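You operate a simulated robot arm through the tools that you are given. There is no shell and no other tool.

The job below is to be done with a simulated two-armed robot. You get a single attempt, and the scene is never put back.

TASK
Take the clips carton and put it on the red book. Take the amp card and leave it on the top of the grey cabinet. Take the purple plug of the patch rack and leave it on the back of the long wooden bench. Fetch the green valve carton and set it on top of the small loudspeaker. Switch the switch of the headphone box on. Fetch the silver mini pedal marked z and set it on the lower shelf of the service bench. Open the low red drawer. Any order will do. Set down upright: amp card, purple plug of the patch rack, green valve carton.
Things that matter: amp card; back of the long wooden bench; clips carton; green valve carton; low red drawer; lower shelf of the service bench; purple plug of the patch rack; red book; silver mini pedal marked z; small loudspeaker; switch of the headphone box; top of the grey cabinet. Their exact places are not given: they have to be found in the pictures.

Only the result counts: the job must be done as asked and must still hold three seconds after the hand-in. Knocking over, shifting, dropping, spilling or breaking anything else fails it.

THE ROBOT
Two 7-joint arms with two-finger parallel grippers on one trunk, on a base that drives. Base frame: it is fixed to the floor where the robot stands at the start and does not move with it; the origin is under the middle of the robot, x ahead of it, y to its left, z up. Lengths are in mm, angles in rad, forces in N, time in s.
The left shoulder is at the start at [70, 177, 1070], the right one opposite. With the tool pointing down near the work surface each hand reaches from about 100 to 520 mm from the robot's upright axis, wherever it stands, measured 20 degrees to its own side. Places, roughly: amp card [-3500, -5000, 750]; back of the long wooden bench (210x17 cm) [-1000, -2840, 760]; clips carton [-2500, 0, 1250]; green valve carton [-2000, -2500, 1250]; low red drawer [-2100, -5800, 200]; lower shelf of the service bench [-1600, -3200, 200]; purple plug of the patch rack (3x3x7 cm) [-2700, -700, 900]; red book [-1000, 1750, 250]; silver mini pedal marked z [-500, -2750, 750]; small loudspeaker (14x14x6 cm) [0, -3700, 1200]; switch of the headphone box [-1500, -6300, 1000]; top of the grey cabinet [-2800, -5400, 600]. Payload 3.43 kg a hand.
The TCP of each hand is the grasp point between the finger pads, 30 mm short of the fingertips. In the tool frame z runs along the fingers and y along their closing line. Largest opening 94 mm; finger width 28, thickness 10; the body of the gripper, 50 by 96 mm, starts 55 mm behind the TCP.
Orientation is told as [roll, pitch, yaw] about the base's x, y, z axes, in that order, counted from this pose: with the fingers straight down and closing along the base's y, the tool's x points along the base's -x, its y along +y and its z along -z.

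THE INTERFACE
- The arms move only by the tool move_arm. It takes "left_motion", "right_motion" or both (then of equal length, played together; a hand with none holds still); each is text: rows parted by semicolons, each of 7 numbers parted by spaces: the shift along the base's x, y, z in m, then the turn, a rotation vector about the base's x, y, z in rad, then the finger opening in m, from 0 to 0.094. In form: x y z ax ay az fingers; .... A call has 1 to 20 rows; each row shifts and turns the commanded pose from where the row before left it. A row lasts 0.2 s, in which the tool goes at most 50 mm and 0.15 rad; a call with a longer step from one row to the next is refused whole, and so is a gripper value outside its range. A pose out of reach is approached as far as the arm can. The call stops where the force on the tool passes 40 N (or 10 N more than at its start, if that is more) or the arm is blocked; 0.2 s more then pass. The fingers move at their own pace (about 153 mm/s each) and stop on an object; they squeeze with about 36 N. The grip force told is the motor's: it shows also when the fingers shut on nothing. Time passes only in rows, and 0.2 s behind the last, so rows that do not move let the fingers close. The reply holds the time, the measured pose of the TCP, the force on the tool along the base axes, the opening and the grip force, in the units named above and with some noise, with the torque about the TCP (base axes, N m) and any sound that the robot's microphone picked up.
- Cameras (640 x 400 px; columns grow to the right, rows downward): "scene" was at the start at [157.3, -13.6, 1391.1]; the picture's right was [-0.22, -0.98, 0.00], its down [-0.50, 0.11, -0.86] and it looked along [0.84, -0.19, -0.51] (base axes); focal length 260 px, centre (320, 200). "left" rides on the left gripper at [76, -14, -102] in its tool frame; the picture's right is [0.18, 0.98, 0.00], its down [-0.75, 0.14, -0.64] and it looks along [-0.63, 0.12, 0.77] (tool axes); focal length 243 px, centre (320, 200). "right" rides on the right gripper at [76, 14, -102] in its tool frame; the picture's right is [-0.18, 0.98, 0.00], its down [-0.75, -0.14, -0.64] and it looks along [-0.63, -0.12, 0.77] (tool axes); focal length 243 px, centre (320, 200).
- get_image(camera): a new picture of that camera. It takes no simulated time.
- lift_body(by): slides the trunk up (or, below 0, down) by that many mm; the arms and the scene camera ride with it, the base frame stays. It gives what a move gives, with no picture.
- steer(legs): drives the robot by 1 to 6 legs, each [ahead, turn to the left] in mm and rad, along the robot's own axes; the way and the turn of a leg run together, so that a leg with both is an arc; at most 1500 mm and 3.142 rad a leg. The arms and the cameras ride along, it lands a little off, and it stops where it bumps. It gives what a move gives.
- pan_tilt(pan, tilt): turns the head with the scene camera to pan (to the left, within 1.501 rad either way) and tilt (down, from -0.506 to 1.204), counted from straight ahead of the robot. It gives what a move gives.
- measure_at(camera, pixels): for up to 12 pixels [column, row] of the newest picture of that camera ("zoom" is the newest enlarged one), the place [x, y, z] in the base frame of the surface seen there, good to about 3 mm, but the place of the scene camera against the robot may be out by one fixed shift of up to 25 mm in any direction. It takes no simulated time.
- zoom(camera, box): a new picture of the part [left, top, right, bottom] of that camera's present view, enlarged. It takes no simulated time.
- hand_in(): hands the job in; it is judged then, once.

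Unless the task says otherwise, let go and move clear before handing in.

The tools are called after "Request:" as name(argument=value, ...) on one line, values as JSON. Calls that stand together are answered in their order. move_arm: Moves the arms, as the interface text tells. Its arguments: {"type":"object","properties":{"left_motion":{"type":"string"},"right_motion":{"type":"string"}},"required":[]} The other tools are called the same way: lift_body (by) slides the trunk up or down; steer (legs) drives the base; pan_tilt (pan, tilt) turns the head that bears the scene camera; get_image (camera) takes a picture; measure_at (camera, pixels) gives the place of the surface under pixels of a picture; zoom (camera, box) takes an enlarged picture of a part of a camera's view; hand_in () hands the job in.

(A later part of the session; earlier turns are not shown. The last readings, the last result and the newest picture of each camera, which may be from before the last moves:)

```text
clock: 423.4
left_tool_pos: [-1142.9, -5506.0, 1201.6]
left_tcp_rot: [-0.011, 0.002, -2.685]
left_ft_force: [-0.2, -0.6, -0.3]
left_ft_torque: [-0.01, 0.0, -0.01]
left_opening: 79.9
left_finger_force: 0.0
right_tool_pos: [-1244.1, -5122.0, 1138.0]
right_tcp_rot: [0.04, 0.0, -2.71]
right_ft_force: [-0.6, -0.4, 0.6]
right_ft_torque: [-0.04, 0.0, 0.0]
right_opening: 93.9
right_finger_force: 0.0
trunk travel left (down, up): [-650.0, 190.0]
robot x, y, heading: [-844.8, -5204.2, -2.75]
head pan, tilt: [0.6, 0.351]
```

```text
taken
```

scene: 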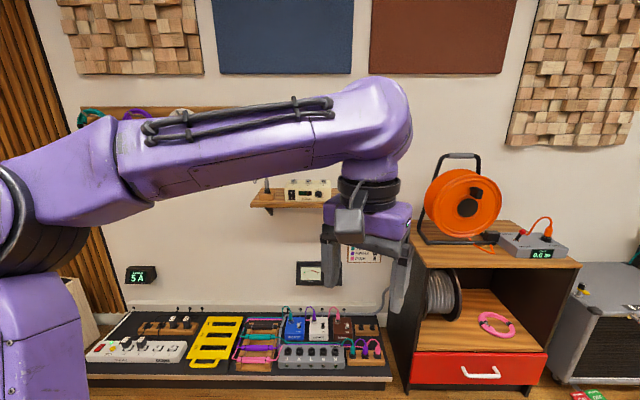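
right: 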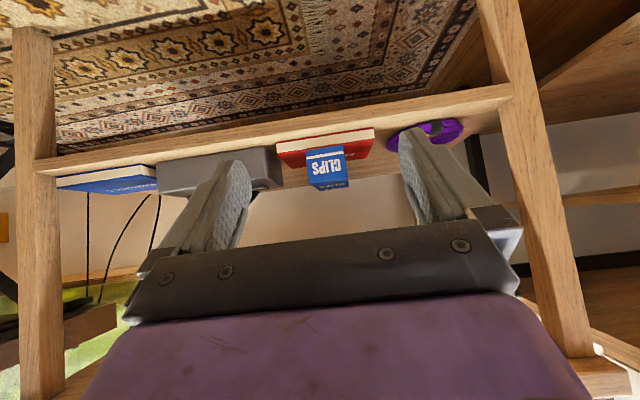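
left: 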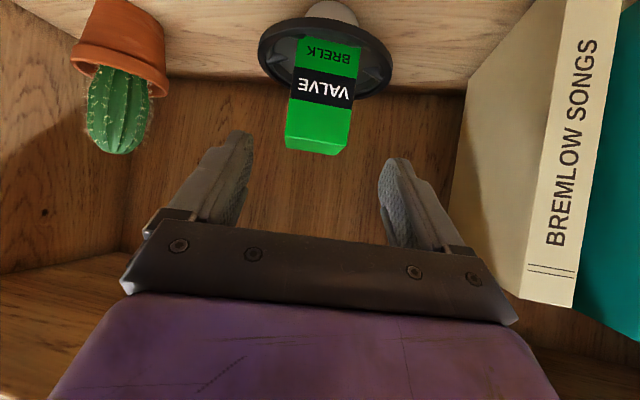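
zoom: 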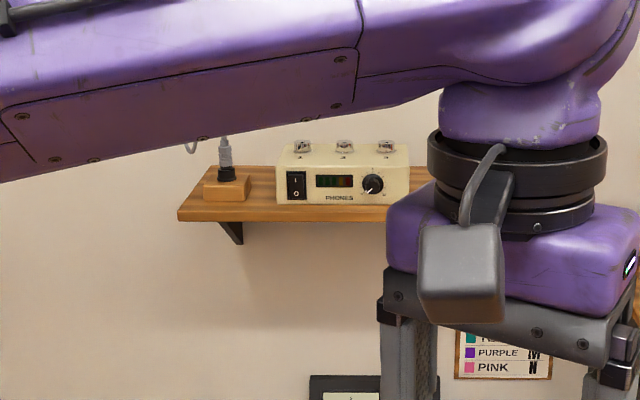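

The PHONES box has a rocker switch (I over O) on its front. Measuring the switch, shelf and the floor pedalboard's front edge.

Request:
measure_at(camera="zoom", pixels=[[296, 178], [296, 192], [285, 185], [308, 185], [340, 165], [280, 200], [390, 200], [250, 215], [225, 160], [300, 300]])

Request:
measure_at(camera="scene", pixels=[[100, 375], [250, 378], [380, 380], [120, 310], [350, 310], [480, 370], [420, 385], [530, 385], [440, 245]])

```text
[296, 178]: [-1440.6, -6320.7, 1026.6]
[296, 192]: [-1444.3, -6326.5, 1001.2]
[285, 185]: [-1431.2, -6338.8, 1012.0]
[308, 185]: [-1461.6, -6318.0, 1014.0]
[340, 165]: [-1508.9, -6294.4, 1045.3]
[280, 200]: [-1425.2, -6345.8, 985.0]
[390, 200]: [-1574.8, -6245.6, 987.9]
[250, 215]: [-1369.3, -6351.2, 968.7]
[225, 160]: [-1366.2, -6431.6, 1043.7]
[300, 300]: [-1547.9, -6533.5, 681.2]
```

```text
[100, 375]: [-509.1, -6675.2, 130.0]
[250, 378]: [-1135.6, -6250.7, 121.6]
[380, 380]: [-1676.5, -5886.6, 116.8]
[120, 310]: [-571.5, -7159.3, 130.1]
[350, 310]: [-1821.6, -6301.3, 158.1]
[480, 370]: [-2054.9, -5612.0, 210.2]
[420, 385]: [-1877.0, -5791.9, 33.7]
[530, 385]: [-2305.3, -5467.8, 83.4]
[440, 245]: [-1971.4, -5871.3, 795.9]
```

Switch ≈ (-1459,-6329), z≈1017 (I at ~1030), box face parallel to the wall; the floor pedalboard's front edge is at b≈-5885, leaving ~520 mm reach. Driving closer facing the wall.

Request:
steer(legs=[[0, 0.516], [600, 0], [0, 0.076]])

Request:
pan_tilt(pan=0.1, tilt=0.5)

Request:
get_image(camera="scene")

```text
clock: 428.8
left_tool_pos: [-1291.0, -6092.3, 1202.2]
left_tcp_rot: [-0.008, 0.001, -2.091]
left_ft_force: [0.1, -0.8, 0.1]
left_ft_torque: [-0.01, -0.03, -0.01]
left_opening: 80.0
left_finger_force: 0.1
right_tool_pos: [-1590.1, -5830.3, 1138.7]
right_tcp_rot: [0.04, 0.0, -2.117]
right_ft_force: [-0.4, 0.5, 0.3]
right_ft_torque: [-0.01, 0.01, 0.0]
right_opening: 94.0
right_finger_force: 0.0
trunk travel left (down, up): [-650.0, 190.0]
robot x, y, heading: [-1213.5, -5676.9, -2.159]
head pan, tilt: [0.6, 0.351]
```

```text
clock: 429.7
left_tool_pos: [-1291.1, -6092.7, 1201.4]
left_tcp_rot: [-0.009, 0.0, -2.09]
left_ft_force: [0.6, 1.1, 0.6]
left_ft_torque: [-0.05, -0.01, 0.03]
left_opening: 80.2
left_finger_force: 0.0
right_tool_pos: [-1588.8, -5829.8, 1139.8]
right_tcp_rot: [0.04, -0.001, -2.117]
right_ft_force: [0.2, -0.2, 0.4]
right_ft_torque: [0.0, 0.0, -0.01]
right_opening: 94.0
right_finger_force: 0.1
trunk travel left (down, up): [-650.0, 190.0]
robot x, y, heading: [-1210.6, -5673.2, -2.159]
head pan, tilt: [0.099, 0.499]
```

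```text
taken
```

scene: 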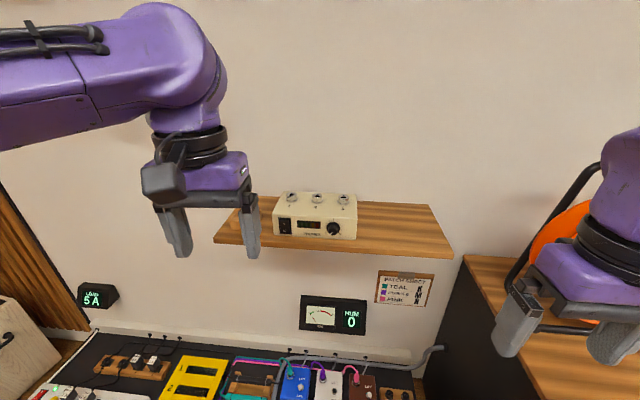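

Good view of the box (switch at (285,225)). Zooming to measure it again.

Request:
zoom(camera="scene", box=[240, 180, 380, 260])

Request:
measure_at(camera="zoom", pixels=[[208, 190], [205, 215], [207, 203], [190, 205], [225, 205], [290, 215], [180, 240], [470, 260], [220, 150], [430, 230]])

```text
4.57 times, centred on (310, 220) of scene
```

zoom: 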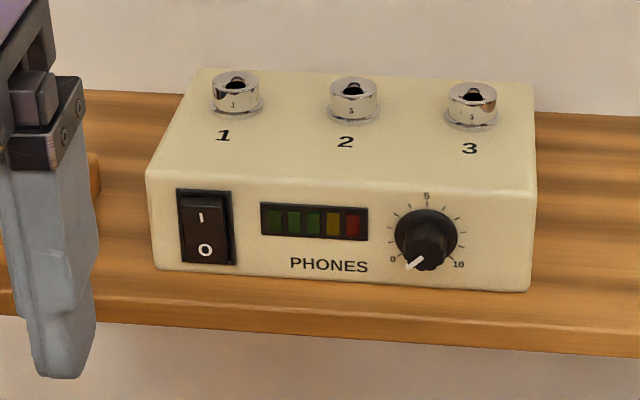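

```text
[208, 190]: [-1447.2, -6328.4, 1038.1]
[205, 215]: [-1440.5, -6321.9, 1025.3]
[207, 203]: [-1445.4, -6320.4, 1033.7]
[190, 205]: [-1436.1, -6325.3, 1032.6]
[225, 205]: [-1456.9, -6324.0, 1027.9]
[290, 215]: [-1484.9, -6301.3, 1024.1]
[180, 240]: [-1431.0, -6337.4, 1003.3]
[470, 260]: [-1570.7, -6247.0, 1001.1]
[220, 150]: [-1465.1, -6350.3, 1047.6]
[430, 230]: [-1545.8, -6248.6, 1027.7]
```

Rocker spans z≈997–1036 with I at the top, centre ≈ (-1459,-6328) true. I'll close the left fingers, pitch them forward 1.3 rad and lower to switch height, still well in front.

Request:
move_arm(left_motion="0 0 -0.018 -0.1202 0.0801 0 0; 0 0 -0.018 -0.1202 0.0801 0 0; 0 0 -0.018 -0.1202 0.0801 0 0; 0 0 -0.018 -0.1202 0.0801 0 0; 0 0 -0.018 -0.1202 0.0801 0 0; 0 0 -0.018 -0.1202 0.0801 0 0; 0 0 -0.018 -0.1202 0.0801 0 0; 0 0 -0.018 -0.1202 0.0801 0 0; 0 0 -0.018 -0.1202 0.0801 0 0; 0 0 0 0 0 -0.065 0; 0 0 0 0 0 0 0")

Request:
get_image(camera="left")

Request:
get_image(camera="scene")

```text
clock: 432.1
left_tool_pos: [-1370.6, -6136.8, 1083.3]
left_tcp_rot: [-0.247, -1.29, -1.977]
left_ft_force: [-0.5, -0.7, 0.3]
left_ft_torque: [-0.02, 0.01, -0.01]
left_opening: 0.0
left_finger_force: 33.1
left hand out of reach, approached as far as the arm can: row 6, 7, 8, 9, 10
right_tool_pos: [-1589.5, -5831.6, 1139.4]
right_tcp_rot: [0.039, -0.001, -2.117]
right_ft_force: [-0.3, 0.8, -0.8]
right_ft_torque: [-0.04, -0.04, 0.02]
right_opening: 94.1
right_finger_force: 0.0
trunk travel left (down, up): [-650.0, 190.0]
robot x, y, heading: [-1213.4, -5674.9, -2.157]
head pan, tilt: [0.099, 0.499]
```

```text
taken
```

left: 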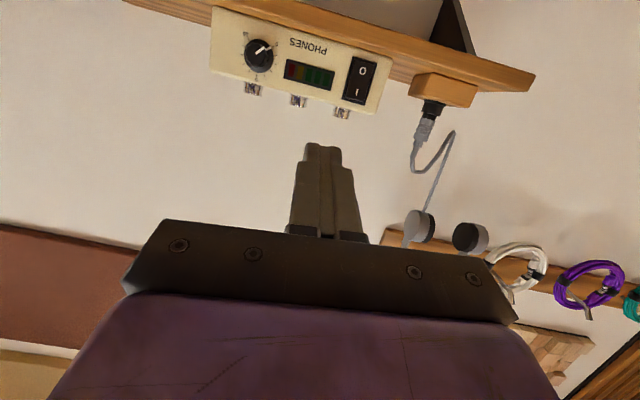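

```text
taken
```

scene: 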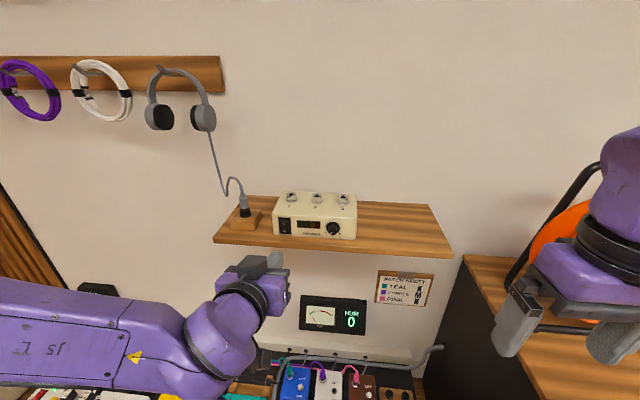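

The hand ended slightly off but points correctly at the box (tool direction ≈ (-0.59,-0.76,-0.27)). The hand camera sees the rocker at (360,80); measuring it precisely.

Request:
zoom(camera="left", box=[260, 30, 440, 180])

Request:
measure_at(camera="left", pixels=[[354, 92], [362, 70], [358, 81], [350, 98], [366, 62], [372, 85], [345, 80], [335, 65], [310, 70], [325, 145], [318, 150]])

```text
2.67 times, centred on (350, 105) of left
```

zoom: 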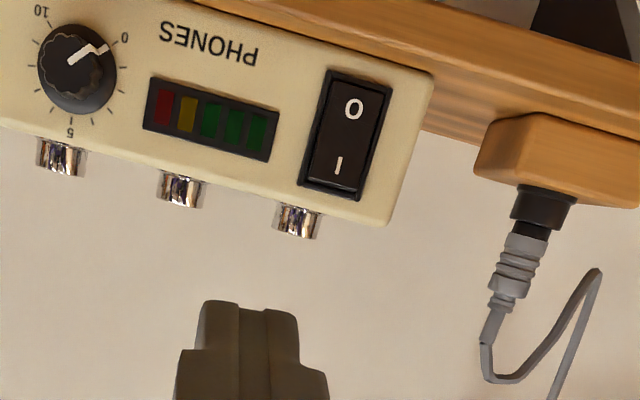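

```text
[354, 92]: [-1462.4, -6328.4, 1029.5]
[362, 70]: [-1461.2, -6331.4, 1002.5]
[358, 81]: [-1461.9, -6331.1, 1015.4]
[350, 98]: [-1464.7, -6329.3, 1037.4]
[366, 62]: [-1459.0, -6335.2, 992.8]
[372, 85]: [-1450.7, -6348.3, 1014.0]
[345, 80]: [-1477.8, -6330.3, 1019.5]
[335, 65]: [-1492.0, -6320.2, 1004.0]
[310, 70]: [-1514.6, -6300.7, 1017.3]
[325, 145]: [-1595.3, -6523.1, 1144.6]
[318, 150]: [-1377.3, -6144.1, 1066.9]
```

Rocker confirmed: I at (-1462,-6328,1029), O at z 1002. Driving 80 mm forward, then lowering the closed fingertips to a pre-push position.

Request:
steer(legs=[[80, 0]])

Request:
move_arm(left_motion="-0.001 -0.012 -0.013 0 0 0 0; -0.001 -0.012 -0.013 0 0 0 0; -0.001 -0.012 -0.013 0 0 0 0; -0.001 -0.012 -0.013 0 0 0 0; 0 0 0 0 0 0 0")

Request:
get_image(camera="left")

```text
clock: 433.1
left_tool_pos: [-1414.1, -6202.8, 1084.9]
left_tcp_rot: [-0.248, -1.289, -1.977]
left_ft_force: [-0.6, 0.2, 0.2]
left_ft_torque: [-0.01, -0.02, -0.02]
left_opening: 0.0
left_finger_force: 32.8
right_tool_pos: [-1633.3, -5896.8, 1138.6]
right_tcp_rot: [0.039, 0.0, -2.116]
right_ft_force: [0.7, -0.5, 0.6]
right_ft_torque: [0.05, -0.01, 0.02]
right_opening: 93.9
right_finger_force: 0.0
trunk travel left (down, up): [-650.0, 190.0]
robot x, y, heading: [-1256.5, -5738.5, -2.158]
head pan, tilt: [0.099, 0.499]
```

```text
clock: 434.3
left_tool_pos: [-1417.6, -6250.4, 1032.1]
left_tcp_rot: [-0.248, -1.29, -1.978]
left_ft_force: [0.2, -0.7, 0.0]
left_ft_torque: [0.01, -0.02, 0.0]
left_opening: 0.2
left_finger_force: 32.8
right_tool_pos: [-1633.7, -5895.1, 1140.0]
right_tcp_rot: [0.042, 0.0, -2.117]
right_ft_force: [-0.4, -0.5, -0.3]
right_ft_torque: [-0.04, 0.01, -0.02]
right_opening: 94.0
right_finger_force: 0.2
trunk travel left (down, up): [-650.0, 190.0]
robot x, y, heading: [-1252.8, -5737.4, -2.158]
head pan, tilt: [0.099, 0.499]
```

```text
taken
```

left: 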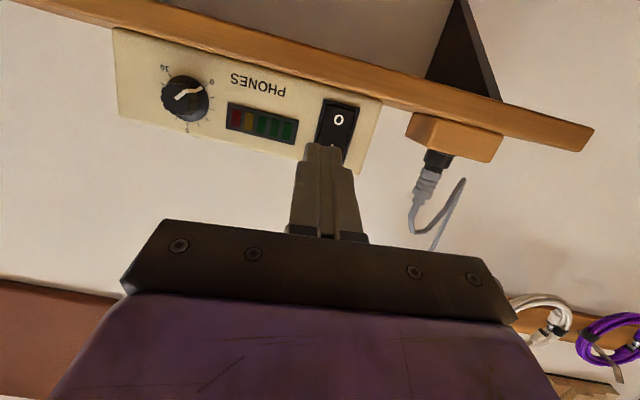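

Approaching to ~10 mm from the rocker.

Request:
move_arm(left_motion="-0.0055 -0.0115 -0.0005 0 0 0 0; -0.0055 -0.0115 -0.0005 0 0 0 0; -0.0055 -0.0115 -0.0005 0 0 0 0; -0.0055 -0.0115 -0.0005 0 0 0 0; 0 0 0 0 0 0 0")

Request:
zoom(camera="left", box=[240, 60, 420, 200])

Request:
zoom(camera="scene", box=[200, 160, 400, 300])

```text
clock: 435.5
left_tool_pos: [-1441.3, -6297.5, 1031.3]
left_tcp_rot: [-0.249, -1.289, -1.978]
left_ft_force: [-0.7, -0.4, -0.5]
left_ft_torque: [0.0, 0.01, 0.01]
left_opening: 0.2
left_finger_force: 32.6
right_tool_pos: [-1632.3, -5895.0, 1139.9]
right_tcp_rot: [0.04, -0.001, -2.117]
right_ft_force: [-0.4, 1.0, 0.1]
right_ft_torque: [0.01, -0.01, 0.0]
right_opening: 94.2
right_finger_force: 0.1
trunk travel left (down, up): [-650.0, 190.0]
robot x, y, heading: [-1256.7, -5741.8, -2.157]
head pan, tilt: [0.099, 0.499]
```

```text
2.86 times, centred on (330, 130) of left
```

zoom: 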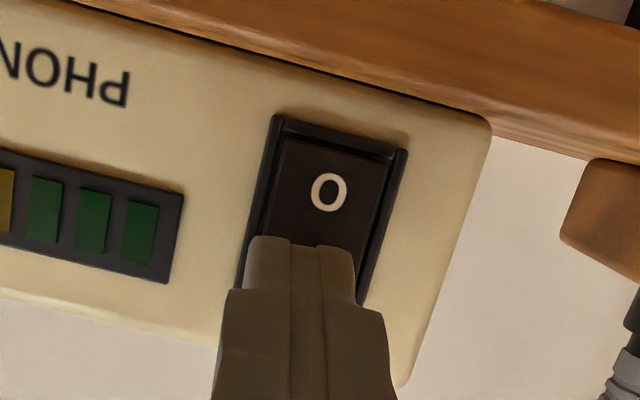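

```text
2.86 times, centred on (300, 230) of scene
```

zoom: 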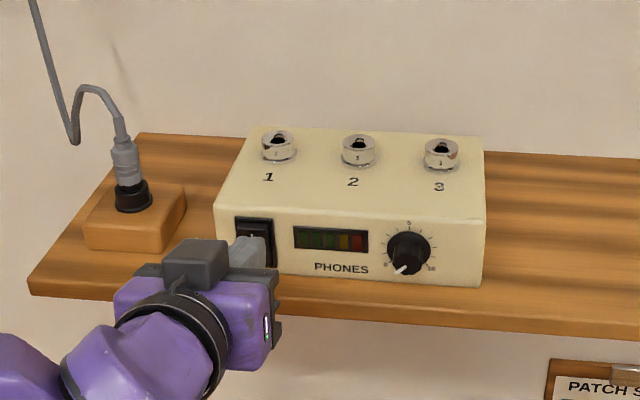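

Fingertip covers the "I" half. Pushing inward in small steps.

Request:
move_arm(left_motion="-0.0014 -0.0021 0 0 0 0 0; -0.0014 -0.0021 0 0 0 0 0; -0.0014 -0.0021 0 0 0 0 0; -0.0014 -0.0021 0 0 0 0 0; -0.0014 -0.0021 0 0 0 0 0")

Request:
zoom(camera="left", box=[240, 60, 420, 200])

```text
clock: 436.7
left_tool_pos: [-1445.6, -6303.1, 1030.6]
left_tcp_rot: [-0.247, -1.291, -1.979]
left_ft_force: [9.3, 15.9, -3.7]
left_ft_torque: [0.09, -0.01, 0.12]
left_opening: 0.3
left_finger_force: 33.2
right_tool_pos: [-1631.2, -5891.6, 1139.8]
right_tcp_rot: [0.04, -0.002, -2.117]
right_ft_force: [-1.3, 0.1, -0.4]
right_ft_torque: [-0.01, 0.0, -0.04]
right_opening: 94.2
right_finger_force: 0.0
trunk travel left (down, up): [-650.0, 190.0]
robot x, y, heading: [-1255.6, -5746.0, -2.159]
head pan, tilt: [0.099, 0.499]
```

```text
2.86 times, centred on (330, 130) of left
```

zoom: 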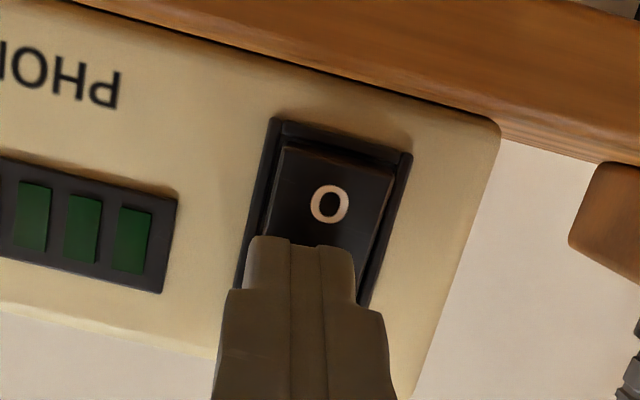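

Contact (~18 N), no click yet. Pushing a little more.

Request:
move_arm(left_motion="-0.0011 -0.0017 0 0 0 0 0; -0.0011 -0.0017 0 0 0 0 0; -0.0011 -0.0017 0 0 0 0 0")

Request:
zoom(camera="left", box=[240, 60, 420, 200])

Request:
zoom(camera="scene", box=[200, 160, 400, 300])

```text
clock: 437.4
left_tool_pos: [-1445.2, -6303.8, 1030.8]
left_tcp_rot: [-0.25, -1.287, -1.977]
left_ft_force: [16.5, 18.2, 5.4]
left_ft_torque: [-0.23, 0.14, 0.26]
left_opening: 0.1
left_finger_force: 32.5
right_tool_pos: [-1628.3, -5892.9, 1142.0]
right_tcp_rot: [0.037, -0.002, -2.114]
right_ft_force: [0.8, -0.1, -0.1]
right_ft_torque: [0.04, 0.02, 0.0]
right_opening: 94.1
right_finger_force: 0.0
trunk travel left (down, up): [-650.0, 190.0]
robot x, y, heading: [-1256.1, -5740.1, -2.157]
head pan, tilt: [0.099, 0.499]
stopped in row 3 (left hand): the force on the tool passed its limit at 41 N (the readings are from after the stop); the commanded pose is now the measured one
```

```text
2.86 times, centred on (330, 130) of left
```

zoom: 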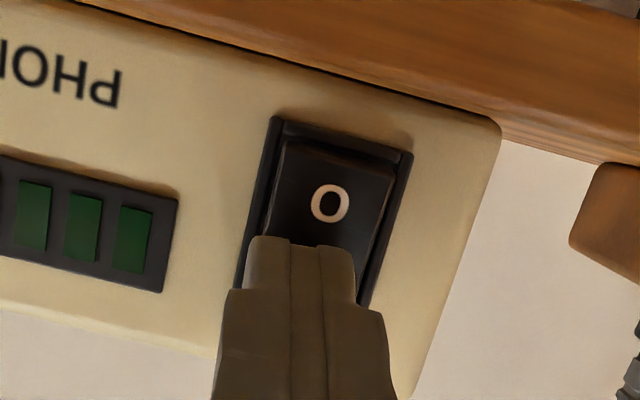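

```text
2.86 times, centred on (300, 230) of scene
```

zoom: 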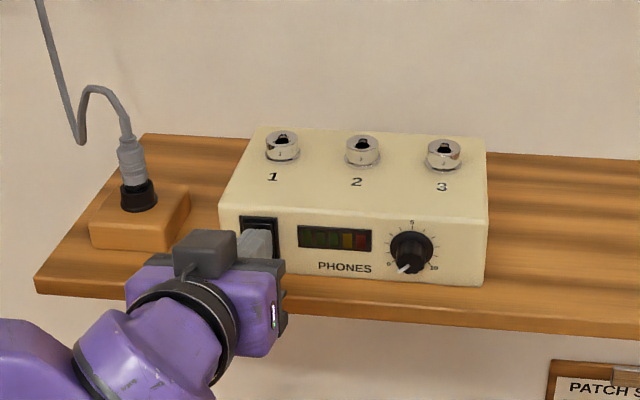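

Reached 41 N and the O side appears to have popped out. Backing off to inspect the switch.

Request:
move_arm(left_motion="0.006 0.009 0 0 0 0 0; 0.012 0.018 0 0 0 0 0; 0.012 0.018 0 0 0 0 0; 0.012 0.018 0 0 0 0 0; 0 0 0 0 0 0 0")

Request:
get_image(camera="left")

Request:
zoom(camera="left", box=[260, 60, 440, 200])

Request:
zoom(camera="scene", box=[240, 180, 380, 260])

```text
clock: 438.6
left_tool_pos: [-1408.0, -6246.2, 1027.8]
left_tcp_rot: [-0.246, -1.283, -1.981]
left_ft_force: [-0.3, 0.2, 0.0]
left_ft_torque: [0.0, -0.01, 0.02]
left_opening: 0.0
left_finger_force: 33.4
right_tool_pos: [-1633.2, -5895.6, 1139.2]
right_tcp_rot: [0.039, -0.002, -2.117]
right_ft_force: [0.4, -0.2, -0.3]
right_ft_torque: [0.0, -0.01, -0.02]
right_opening: 94.1
right_finger_force: 0.1
trunk travel left (down, up): [-650.0, 190.0]
robot x, y, heading: [-1255.5, -5736.2, -2.158]
head pan, tilt: [0.099, 0.499]
```

```text
taken
```

left: 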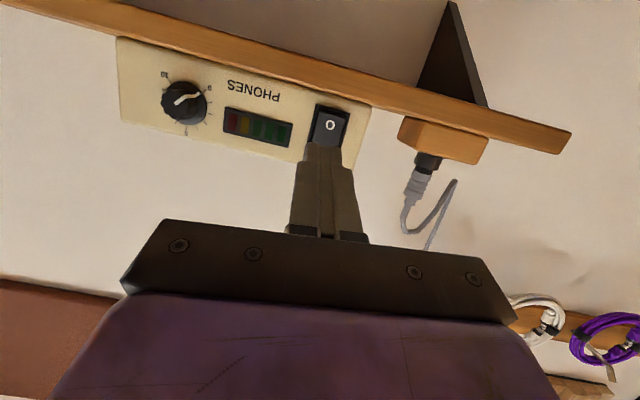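

```text
2.86 times, centred on (350, 130) of left
```

zoom: 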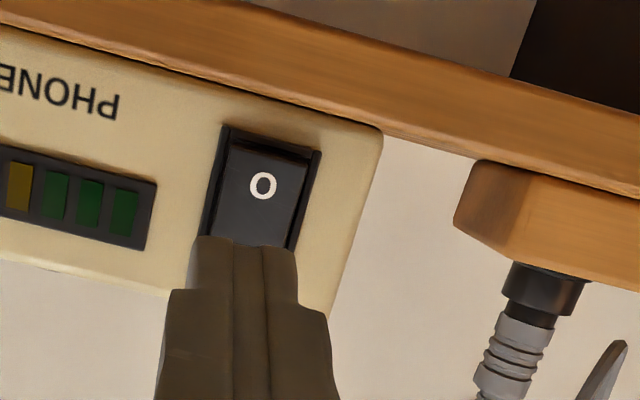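

```text
4.57 times, centred on (310, 220) of scene
```

zoom: 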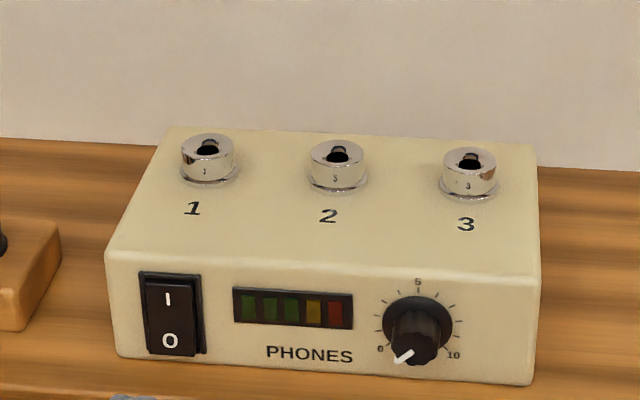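

The O half now protrudes and looks brighter, suggesting the I half is pressed in. Verifying with depth measurements of rocker and face.

Request:
measure_at(camera="zoom", pixels=[[160, 295], [175, 295], [168, 290], [160, 345], [178, 345], [168, 350], [220, 340], [220, 300], [125, 330], [125, 300]])

Request:
measure_at(camera="left", pixels=[[328, 118], [332, 125], [326, 130], [335, 115], [322, 120], [300, 120], [355, 125], [320, 135]])

```text
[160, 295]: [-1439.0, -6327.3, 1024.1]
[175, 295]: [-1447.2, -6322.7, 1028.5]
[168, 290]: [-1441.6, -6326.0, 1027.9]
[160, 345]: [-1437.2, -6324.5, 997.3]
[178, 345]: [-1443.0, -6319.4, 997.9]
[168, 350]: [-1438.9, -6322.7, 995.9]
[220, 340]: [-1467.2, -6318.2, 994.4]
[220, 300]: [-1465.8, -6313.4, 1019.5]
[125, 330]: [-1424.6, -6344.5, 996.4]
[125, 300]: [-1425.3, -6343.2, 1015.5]
```

```text
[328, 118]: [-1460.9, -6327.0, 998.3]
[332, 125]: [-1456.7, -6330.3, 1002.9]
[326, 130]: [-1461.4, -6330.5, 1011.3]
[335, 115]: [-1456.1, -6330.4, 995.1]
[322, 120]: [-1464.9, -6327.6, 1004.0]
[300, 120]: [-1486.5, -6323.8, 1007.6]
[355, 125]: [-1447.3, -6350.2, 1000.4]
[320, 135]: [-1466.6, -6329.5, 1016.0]
```

Depths confirm the I side moved in ~3.5 mm and O now stands out ~4 mm: switch is on and latched. Backing off and returning the left hand to neutral.

Request:
steer(legs=[[-260, 0]])

Request:
move_arm(left_motion="0 0 0.015 0.1136 -0.0888 0 0.02; 0 0 0.015 0.1136 -0.0888 0 0.03; 0 0 0.015 0.1136 -0.0888 0 0.04; 0 0 0.015 0.1136 -0.0888 0 0.05; 0 0 0.015 0.1136 -0.0888 0 0.06; 0 0 0.015 0.1136 -0.0888 0 0.06; 0 0 0.015 0.1136 -0.0888 0 0.06; 0 0 0.015 0.1136 -0.0888 0 0.06; 0 0 0.015 0.1136 -0.0888 0 0.06; 0 0 0 0 0 0.06 0.06; 0 0 0 0 0 0 0.06")

Request:
pan_tilt(pan=-0.4, tilt=0.6)

Request:
get_image(camera="scene")

```text
clock: 440.4
left_tool_pos: [-1262.5, -6028.2, 1027.9]
left_tcp_rot: [-0.246, -1.283, -1.978]
left_ft_force: [0.1, 0.6, 0.0]
left_ft_torque: [0.02, -0.01, -0.01]
left_opening: 0.1
left_finger_force: 33.0
right_tool_pos: [-1487.0, -5678.9, 1138.7]
right_tcp_rot: [0.039, 0.002, -2.112]
right_ft_force: [-1.0, 0.4, 0.6]
right_ft_torque: [-0.02, 0.0, 0.0]
right_opening: 94.0
right_finger_force: 0.1
trunk travel left (down, up): [-650.0, 190.0]
robot x, y, heading: [-1107.5, -5524.8, -2.157]
head pan, tilt: [0.099, 0.499]
```

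```text
clock: 442.8
left_tool_pos: [-1260.8, -6028.8, 1161.8]
left_tcp_rot: [0.0, 0.008, -2.102]
left_ft_force: [0.3, 0.3, 0.8]
left_ft_torque: [0.02, 0.03, 0.01]
left_opening: 60.1
left_finger_force: 0.0
right_tool_pos: [-1488.0, -5680.3, 1139.6]
right_tcp_rot: [0.04, 0.001, -2.114]
right_ft_force: [0.0, -0.4, -0.6]
right_ft_torque: [-0.01, -0.01, -0.01]
right_opening: 94.1
right_finger_force: 0.2
trunk travel left (down, up): [-650.0, 190.0]
robot x, y, heading: [-1112.4, -5524.3, -2.15]
head pan, tilt: [0.099, 0.499]
```

```text
clock: 443.8
left_tool_pos: [-1262.6, -6028.1, 1162.1]
left_tcp_rot: [0.004, 0.004, -2.101]
left_ft_force: [0.5, 0.5, 0.4]
left_ft_torque: [0.0, 0.03, 0.02]
left_opening: 60.0
left_finger_force: 0.1
right_tool_pos: [-1488.1, -5679.5, 1139.6]
right_tcp_rot: [0.039, 0.0, -2.115]
right_ft_force: [-0.3, 0.0, 0.2]
right_ft_torque: [-0.02, -0.02, 0.0]
right_opening: 93.8
right_finger_force: 0.1
trunk travel left (down, up): [-650.0, 190.0]
robot x, y, heading: [-1111.0, -5520.1, -2.153]
head pan, tilt: [-0.4, 0.6]
```

```text
taken
```

scene: 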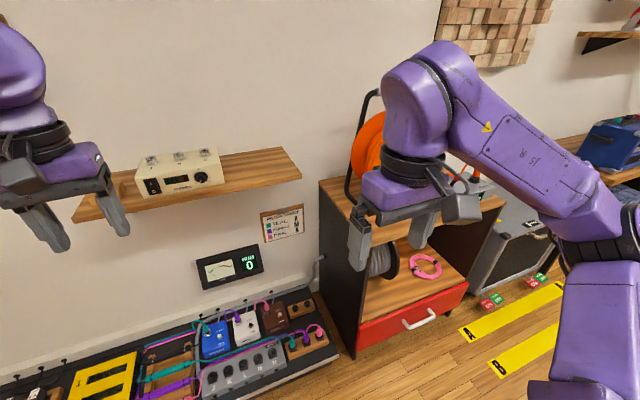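

The red drawer with white handle is at (412,318); note small red/green chips on the floor near (490,300) and (538,280). Measuring handle and surroundings.

Request:
zoom(camera="scene", box=[340, 250, 580, 390])

Request:
measure_at(camera="zoom", pixels=[[175, 195], [245, 165], [210, 188], [200, 205], [110, 210], [330, 130], [80, 255], [330, 90], [370, 140], [400, 125], [530, 70], [300, 230]])

```text
2.67 times, centred on (460, 320) of scene
```

zoom: 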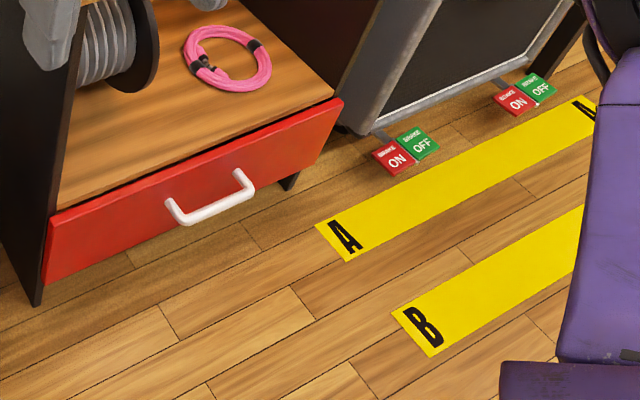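

```text
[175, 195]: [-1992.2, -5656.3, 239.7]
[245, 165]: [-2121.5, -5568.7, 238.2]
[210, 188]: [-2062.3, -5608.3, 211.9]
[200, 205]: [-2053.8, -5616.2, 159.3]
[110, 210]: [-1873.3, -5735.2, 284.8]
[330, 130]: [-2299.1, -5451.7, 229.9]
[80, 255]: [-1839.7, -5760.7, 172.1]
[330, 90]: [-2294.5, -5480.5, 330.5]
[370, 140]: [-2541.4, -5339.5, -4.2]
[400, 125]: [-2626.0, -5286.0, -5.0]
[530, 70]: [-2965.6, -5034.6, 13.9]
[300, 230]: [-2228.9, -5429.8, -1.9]
```

Request:
measure_at(camera="zoom", pixels=[[185, 219], [200, 213], [212, 209], [225, 204], [238, 198], [172, 208], [243, 180], [180, 215], [240, 172], [168, 202]])

```text
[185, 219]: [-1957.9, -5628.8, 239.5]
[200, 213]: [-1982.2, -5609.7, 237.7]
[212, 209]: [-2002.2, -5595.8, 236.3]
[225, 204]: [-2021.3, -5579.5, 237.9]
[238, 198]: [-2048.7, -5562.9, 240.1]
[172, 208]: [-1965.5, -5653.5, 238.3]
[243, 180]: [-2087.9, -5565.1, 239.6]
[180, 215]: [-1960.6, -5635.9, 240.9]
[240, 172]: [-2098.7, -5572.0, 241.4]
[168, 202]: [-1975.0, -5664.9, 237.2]
```

Handle bar true centre ≈ (-2020,-5602,241), ~43 mm in front of the drawer. I'll hook it with the right hand's closed fingers and pull by reversing. First retract the left hand and move the base in front of the drawer.

Request:
move_arm(left_motion="0.0205 0.031 0 0 0 0 0.06; 0.0205 0.031 0 0 0 0 0.06; 0.0205 0.031 0 0 0 0 0.06; 0.0205 0.031 0 0 0 0 0.06; 0 0 0 0 0 0 0.06")

Request:
steer(legs=[[0, -1.35], [540, 0], [0, 1.35]])

Request:
pan_tilt(pan=-0.3, tilt=0.8)

Request:
get_image(camera="scene")

```text
clock: 445.0
left_tool_pos: [-1179.5, -5904.3, 1160.8]
left_tcp_rot: [0.001, 0.007, -2.101]
left_ft_force: [0.9, -0.3, 0.0]
left_ft_torque: [0.0, -0.04, -0.02]
left_opening: 60.0
left_finger_force: 0.1
right_tool_pos: [-1488.0, -5681.9, 1139.0]
right_tcp_rot: [0.041, 0.001, -2.113]
right_ft_force: [-0.2, 0.4, -0.4]
right_ft_torque: [0.02, 0.0, -0.01]
right_opening: 93.9
right_finger_force: 0.1
trunk travel left (down, up): [-650.0, 190.0]
robot x, y, heading: [-1110.1, -5523.4, -2.157]
head pan, tilt: [-0.4, 0.6]
```

```text
clock: 454.8
left_tool_pos: [-1673.9, -5715.6, 1162.4]
left_tcp_rot: [0.002, 0.007, -2.083]
left_ft_force: [-0.3, -0.1, 0.0]
left_ft_torque: [0.02, 0.0, 0.01]
left_opening: 60.0
left_finger_force: 0.1
right_tool_pos: [-1986.1, -5498.6, 1138.0]
right_tcp_rot: [0.041, 0.002, -2.094]
right_ft_force: [-0.9, -0.9, -0.2]
right_ft_torque: [0.0, -0.01, -0.01]
right_opening: 93.9
right_finger_force: 0.1
trunk travel left (down, up): [-650.0, 190.0]
robot x, y, heading: [-1612.1, -5333.7, -2.135]
head pan, tilt: [-0.4, 0.6]
```

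```text
clock: 455.5
left_tool_pos: [-1673.5, -5715.7, 1161.5]
left_tcp_rot: [0.0, 0.006, -2.082]
left_ft_force: [-0.1, 0.3, -0.2]
left_ft_torque: [-0.01, 0.02, -0.02]
left_opening: 59.9
left_finger_force: 0.0
right_tool_pos: [-1987.0, -5498.5, 1139.1]
right_tcp_rot: [0.04, 0.0, -2.092]
right_ft_force: [-0.3, 0.4, -1.2]
right_ft_torque: [0.02, -0.01, 0.03]
right_opening: 93.8
right_finger_force: 0.0
trunk travel left (down, up): [-650.0, 190.0]
robot x, y, heading: [-1613.2, -5335.0, -2.137]
head pan, tilt: [-0.3, 0.799]
```

```text
taken
```

scene: 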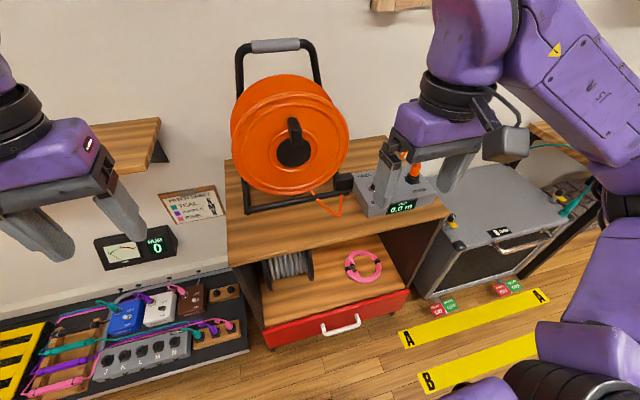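

Lowering the trunk so the right hand can reach the handle; nothing is below it.

Request:
lift_body(by=-400)

Request:
lift_body(by=-230)

Request:
move_arm(right_motion="0 -0.004 -0.005 0 0 0.1427 0.04; 0 -0.004 -0.005 0 0 0.1427 0.04; 0 -0.004 -0.005 0 0 0.1427 0.04; 0 -0.004 -0.005 0 0 0.1427 0.04; 0 -0.004 -0.005 0 0 0.1427 0.04; 0 -0.004 -0.005 0 0 0.1427 0.04; 0 -0.004 -0.005 0 0 0.1427 0.04; 0 -0.004 -0.005 0 0 0.1427 0.04; 0 -0.004 -0.005 0 0 0.1427 0.04; 0 -0.004 -0.005 0 0 0.1427 0.04; 0 0 0 0 0 0.1 0.04; 0 0 0 0 0 0 0.04")

Request:
get_image(camera="right")

Request:
pan_tilt(pan=-0.3, tilt=0.5)

Request:
get_image(camera="scene")

```text
clock: 459.3
left_tool_pos: [-1673.4, -5716.5, 761.2]
left_tcp_rot: [0.001, 0.008, -2.082]
left_ft_force: [-0.2, -0.4, 0.8]
left_ft_torque: [-0.02, -0.01, 0.01]
left_opening: 60.2
left_finger_force: 0.0
right_tool_pos: [-1986.0, -5498.7, 739.3]
right_tcp_rot: [0.041, 0.0, -2.091]
right_ft_force: [-0.1, 1.1, 0.9]
right_ft_torque: [-0.04, 0.0, 0.01]
right_opening: 94.0
right_finger_force: 0.0
trunk travel left (down, up): [-250.0, 590.0]
robot x, y, heading: [-1611.3, -5330.6, -2.13]
head pan, tilt: [-0.3, 0.799]
```

```text
clock: 461.7
left_tool_pos: [-1674.1, -5714.6, 531.1]
left_tcp_rot: [0.003, 0.008, -2.081]
left_ft_force: [-0.6, 0.0, -0.5]
left_ft_torque: [0.04, 0.0, 0.0]
left_opening: 60.1
left_finger_force: 0.1
right_tool_pos: [-1986.8, -5497.3, 509.3]
right_tcp_rot: [0.042, -0.001, -2.093]
right_ft_force: [-0.3, 0.5, -0.1]
right_ft_torque: [0.03, -0.02, -0.03]
right_opening: 94.1
right_finger_force: 0.1
trunk travel left (down, up): [-20.0, 820.0]
robot x, y, heading: [-1614.2, -5332.6, -2.139]
head pan, tilt: [-0.3, 0.799]
```

```text
clock: 464.3
left_tool_pos: [-1672.7, -5715.0, 532.3]
left_tcp_rot: [0.002, 0.008, -2.082]
left_ft_force: [-0.2, -0.5, 0.2]
left_ft_torque: [-0.01, -0.03, 0.01]
left_opening: 60.0
left_finger_force: 0.0
right_tool_pos: [-1986.0, -5537.6, 458.0]
right_tcp_rot: [0.041, -0.001, -0.563]
right_ft_force: [-0.1, 0.9, 0.3]
right_ft_torque: [-0.03, 0.01, -0.04]
right_opening: 40.1
right_finger_force: 0.0
trunk travel left (down, up): [-20.0, 820.0]
robot x, y, heading: [-1612.8, -5334.9, -2.135]
head pan, tilt: [-0.3, 0.799]
```

```text
taken
```

right: 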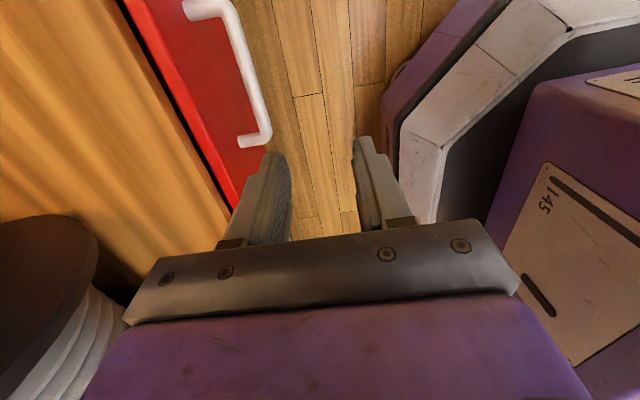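

```text
clock: 465.1
left_tool_pos: [-1673.2, -5714.9, 532.6]
left_tcp_rot: [0.003, 0.007, -2.082]
left_ft_force: [-0.6, -0.4, -0.7]
left_ft_torque: [-0.01, -0.01, 0.01]
left_opening: 60.0
left_finger_force: 0.0
right_tool_pos: [-1986.4, -5537.5, 458.5]
right_tcp_rot: [0.04, -0.002, -0.565]
right_ft_force: [0.2, -0.3, -0.4]
right_ft_torque: [0.01, 0.01, 0.02]
right_opening: 40.0
right_finger_force: 0.1
trunk travel left (down, up): [-20.0, 820.0]
robot x, y, heading: [-1613.3, -5336.8, -2.133]
head pan, tilt: [-0.3, 0.499]
```

```text
taken
```

scene: 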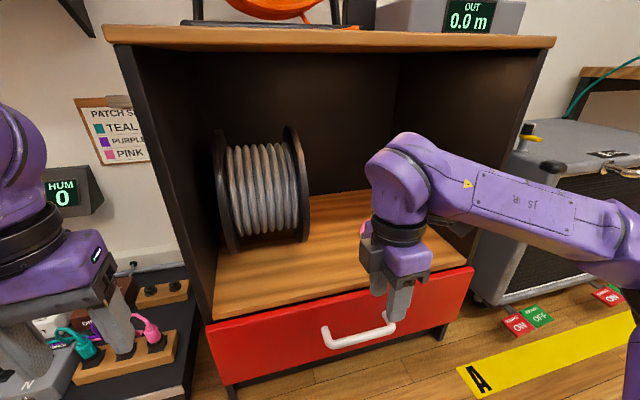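

The hand camera sees the white bar from (205,8) to (265,135). Measuring it.

Request:
measure_at(camera="right", pixels=[[235, 30], [245, 60], [255, 95], [262, 125], [200, 10], [248, 140], [200, 100], [220, 60], [180, 50], [235, 170], [160, 60]])

```text
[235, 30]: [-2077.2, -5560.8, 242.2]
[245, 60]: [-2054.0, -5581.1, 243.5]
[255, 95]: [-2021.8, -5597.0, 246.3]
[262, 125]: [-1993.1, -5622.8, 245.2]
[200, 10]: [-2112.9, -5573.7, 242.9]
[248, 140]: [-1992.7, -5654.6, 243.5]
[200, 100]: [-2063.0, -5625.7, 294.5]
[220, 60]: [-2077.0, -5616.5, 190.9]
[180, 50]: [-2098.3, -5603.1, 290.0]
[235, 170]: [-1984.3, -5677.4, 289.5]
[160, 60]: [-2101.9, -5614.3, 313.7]
```

Bar centre ≈ (-2036,-5591), z≈241, drawer face 44 mm behind. Moving above it with a slight lean away from the cabinet.

Request:
move_arm(right_motion="-0.012 -0.0127 -0.032 -0.08 0.052 0 0.04; -0.012 -0.0127 -0.032 -0.08 0.052 0 0.04; -0.012 -0.0127 -0.032 0 0 0 0.04; -0.012 -0.0127 -0.032 0 0 0 0.04; 0 0 0 0 0 0 0.04")

Request:
get_image(camera="right")

Request:
measure_at(camera="right", pixels=[[300, 100], [310, 130], [290, 60], [280, 30], [200, 60]])

```text
clock: 466.3
left_tool_pos: [-1672.7, -5715.7, 531.2]
left_tcp_rot: [0.002, 0.007, -2.082]
left_ft_force: [-0.3, 0.1, -0.6]
left_ft_torque: [0.02, 0.01, 0.0]
left_opening: 60.1
left_finger_force: 0.0
right_tool_pos: [-2033.2, -5588.5, 329.5]
right_tcp_rot: [-0.153, 0.003, -0.565]
right_ft_force: [0.9, -0.7, -0.4]
right_ft_torque: [-0.01, -0.01, -0.08]
right_opening: 40.0
right_finger_force: 0.0
trunk travel left (down, up): [-20.0, 820.0]
robot x, y, heading: [-1616.7, -5333.2, -2.132]
head pan, tilt: [-0.3, 0.499]
```

```text
taken
```

right: 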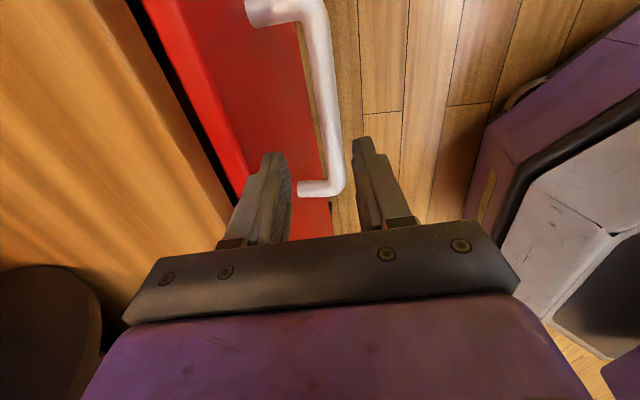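

```text
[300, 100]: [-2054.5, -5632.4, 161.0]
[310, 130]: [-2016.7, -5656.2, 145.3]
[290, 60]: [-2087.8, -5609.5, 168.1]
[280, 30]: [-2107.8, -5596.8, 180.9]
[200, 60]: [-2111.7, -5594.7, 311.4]
```

Request:
measure_at(camera="right", pixels=[[325, 80], [330, 110], [335, 140], [337, 165], [315, 30], [310, 188]])

```text
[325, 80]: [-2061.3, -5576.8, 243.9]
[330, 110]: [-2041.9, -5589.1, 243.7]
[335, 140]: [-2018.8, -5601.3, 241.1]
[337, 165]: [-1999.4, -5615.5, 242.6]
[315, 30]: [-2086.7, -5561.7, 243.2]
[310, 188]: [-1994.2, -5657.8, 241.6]
```

Bar lines up between the fingertips. Lowering straight onto it and closing.

Request:
move_arm(right_motion="0 0 -0.018 0 0 0 0.04; 0 0 -0.018 0 0 0 0.04; 0 0 -0.018 0 0 0 0.04; 0 0 -0.018 0 0 0 0.04; 0 0 0 0 0 0 0.04; 0 0 0 0 0 0 0.005; 0 0 0 0 0 0 0.005; 0 0 0 0 0 0 0.005")

Request:
get_image(camera="right")

Request:
get_image(camera="scene")

```text
clock: 468.1
left_tool_pos: [-1672.3, -5715.8, 532.0]
left_tcp_rot: [0.003, 0.006, -2.083]
left_ft_force: [-0.4, -0.6, -0.2]
left_ft_torque: [-0.01, 0.0, -0.01]
left_opening: 60.1
left_finger_force: 0.1
right_tool_pos: [-2033.9, -5588.7, 259.5]
right_tcp_rot: [-0.151, 0.001, -0.568]
right_ft_force: [3.8, -2.5, 3.6]
right_ft_torque: [-0.26, -0.4, -1.41]
right_opening: 18.6
right_finger_force: 45.5
trunk travel left (down, up): [-20.0, 820.0]
robot x, y, heading: [-1616.4, -5332.0, -2.129]
head pan, tilt: [-0.3, 0.499]
```

```text
taken
```

right: 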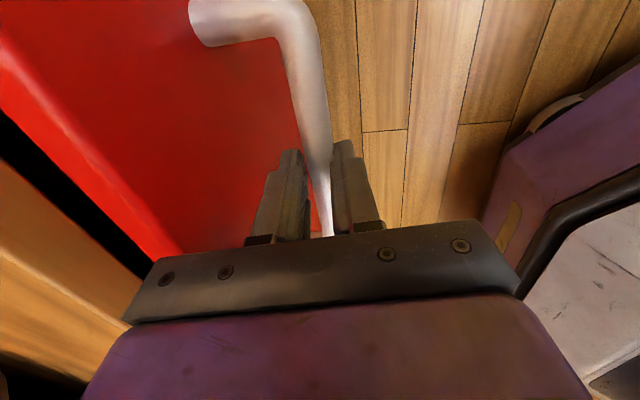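

```text
taken
```

scene: 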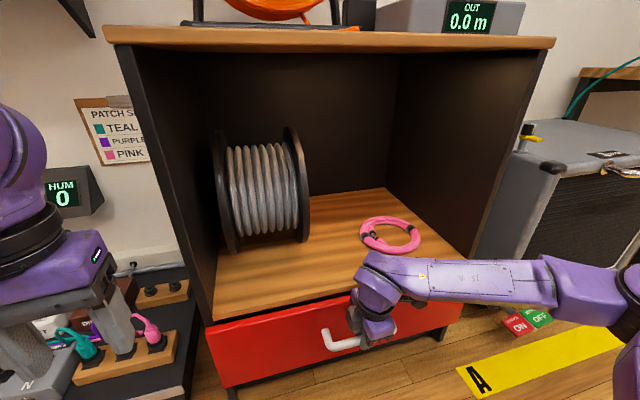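

Bar gripped. Pulling along the drawer axis with the arm first.

Request:
move_arm(right_motion="0.0055 0.0084 0 0 0 0 0.005; 0.0055 0.0084 0 0 0 0 0.005; 0.0082 0.0126 0 0 0 0 0.005; 0.0082 0.0126 0 0 0 0 0.005; 0.0082 0.0126 0 0 0 0 0.005")

Request:
get_image(camera="scene")

```text
clock: 469.3
left_tool_pos: [-1673.8, -5715.6, 530.8]
left_tcp_rot: [0.001, 0.007, -2.082]
left_ft_force: [0.4, -0.1, -0.2]
left_ft_torque: [-0.02, -0.05, 0.0]
left_opening: 59.9
left_finger_force: 0.1
right_tool_pos: [-1997.7, -5533.5, 259.4]
right_tcp_rot: [-0.148, 0.002, -0.563]
right_ft_force: [30.6, -20.5, -11.5]
right_ft_torque: [-0.39, -0.77, -1.12]
right_opening: 18.5
right_finger_force: 45.4
trunk travel left (down, up): [-20.0, 820.0]
robot x, y, heading: [-1615.2, -5331.7, -2.132]
head pan, tilt: [-0.3, 0.499]
```

```text
taken
```

scene: 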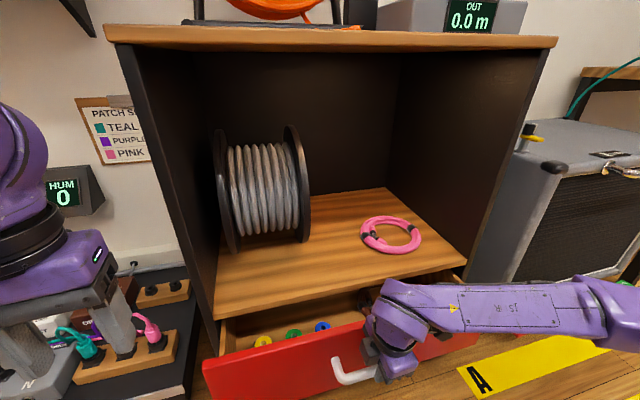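

The drawer slides open; a lateral load (~36 N toward +a) tells me to correct the pull direction slightly. Relieving it and pulling on.

Request:
move_arm(right_motion="0.0034 -0.0022 0 0 0 0 0.005; 0.0087 0.0122 0 0 0 0 0.005; 0.0087 0.0122 0 0 0 0 0.005; 0.0087 0.0122 0 0 0 0 0.005; 0.0087 0.0122 0 0 0 0 0.005; 0 0 0 0 0 0 0.005")

```text
clock: 470.7
left_tool_pos: [-1674.2, -5715.1, 530.3]
left_tcp_rot: [0.002, 0.007, -2.081]
left_ft_force: [0.6, 0.4, -0.2]
left_ft_torque: [0.0, -0.01, 0.0]
left_opening: 60.3
left_finger_force: 0.0
right_tool_pos: [-1979.2, -5516.6, 258.8]
right_tcp_rot: [-0.148, 0.002, -0.567]
right_ft_force: [-26.2, 18.1, -11.0]
right_ft_torque: [0.76, 0.94, -1.47]
right_opening: 18.6
right_finger_force: 44.6
right hand out of reach, approached as far as the arm can: row 3, 4, 5
trunk travel left (down, up): [-20.0, 820.0]
robot x, y, heading: [-1616.2, -5336.1, -2.135]
head pan, tilt: [-0.3, 0.499]
```

The arm is near its inner limit; relieving the side load, then pulling further by reversing the base.

Request:
move_arm(right_motion="-0.0022 0.0015 0 0 0 0 0.005; 0 0 0 0 0 0 0.005")

Request:
steer(legs=[[-80, 0]])

Request:
get_image(camera="scene")

```text
clock: 471.3
left_tool_pos: [-1673.4, -5715.0, 531.0]
left_tcp_rot: [0.003, 0.007, -2.083]
left_ft_force: [0.1, -0.9, -0.2]
left_ft_torque: [0.0, 0.01, 0.02]
left_opening: 60.0
left_finger_force: 0.1
right_tool_pos: [-1979.2, -5515.5, 261.0]
right_tcp_rot: [-0.151, 0.001, -0.559]
right_ft_force: [34.9, -23.2, -12.2]
right_ft_torque: [-0.72, -1.12, -1.11]
right_opening: 19.0
right_finger_force: 45.5
trunk travel left (down, up): [-20.0, 820.0]
robot x, y, heading: [-1614.5, -5334.4, -2.13]
head pan, tilt: [-0.3, 0.499]
```

```text
clock: 472.4
left_tool_pos: [-1630.1, -5648.1, 532.2]
left_tcp_rot: [0.002, 0.008, -2.082]
left_ft_force: [0.4, 0.3, -0.2]
left_ft_torque: [0.01, 0.04, 0.03]
left_opening: 60.1
left_finger_force: 0.1
right_tool_pos: [-1938.8, -5448.7, 260.9]
right_tcp_rot: [-0.152, 0.004, -0.566]
right_ft_force: [30.0, -21.8, 0.1]
right_ft_torque: [-0.93, -1.15, -1.02]
right_opening: 18.4
right_finger_force: 45.7
trunk travel left (down, up): [-20.0, 820.0]
robot x, y, heading: [-1572.5, -5267.4, -2.141]
head pan, tilt: [-0.3, 0.499]
```

```text
taken
```

scene: 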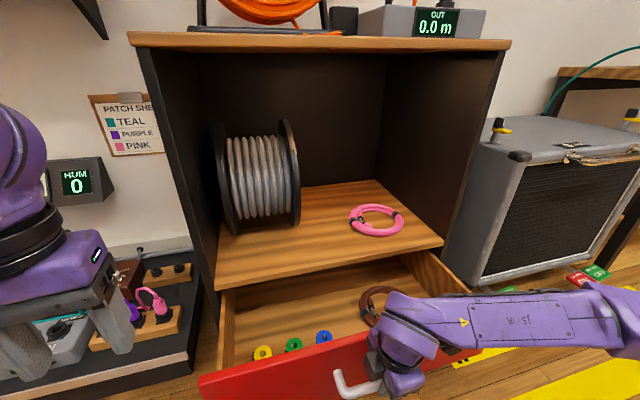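

Drawer is out ~170 mm. Neutralizing the side load and pulling further to full opening.

Request:
move_arm(right_motion="0.0011 -0.0007 0 0 0 0 0.005; 0 0 0 0 0 0 0.005")

Request:
steer(legs=[[-70, 0]])

Request:
get_image(camera="scene")

```text
clock: 473.0
left_tool_pos: [-1632.4, -5648.4, 532.3]
left_tcp_rot: [0.002, 0.006, -2.082]
left_ft_force: [-0.5, 0.0, 1.1]
left_ft_torque: [0.02, 0.0, 0.02]
left_opening: 60.0
left_finger_force: 0.1
right_tool_pos: [-1939.4, -5448.7, 260.7]
right_tcp_rot: [-0.154, 0.001, -0.571]
right_ft_force: [-27.1, 19.2, 12.9]
right_ft_torque: [-0.07, 0.06, -1.4]
right_opening: 18.2
right_finger_force: 45.0
trunk travel left (down, up): [-20.0, 820.0]
robot x, y, heading: [-1570.0, -5267.6, -2.141]
head pan, tilt: [-0.3, 0.499]
```

```text
clock: 474.0
left_tool_pos: [-1594.2, -5590.5, 531.3]
left_tcp_rot: [0.003, 0.006, -2.082]
left_ft_force: [0.9, 0.6, 0.3]
left_ft_torque: [-0.01, -0.02, 0.01]
left_opening: 59.9
left_finger_force: 0.0
right_tool_pos: [-1900.1, -5391.0, 260.3]
right_tcp_rot: [-0.153, 0.002, -0.561]
right_ft_force: [4.6, -4.0, 8.8]
right_ft_torque: [-0.08, 0.0, -1.27]
right_opening: 18.4
right_finger_force: 45.2
trunk travel left (down, up): [-20.0, 820.0]
robot x, y, heading: [-1532.8, -5207.9, -2.128]
head pan, tilt: [-0.3, 0.499]
```

```text
taken
```

scene: 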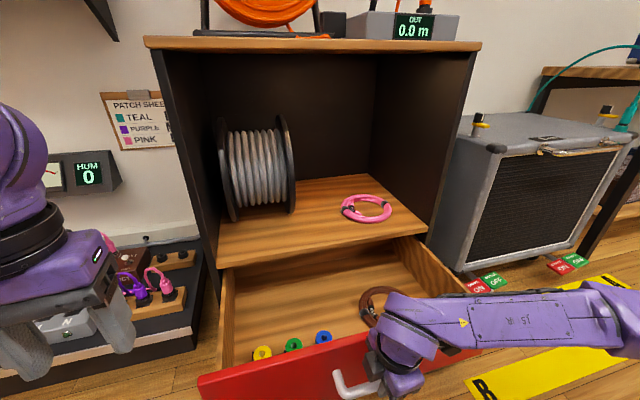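

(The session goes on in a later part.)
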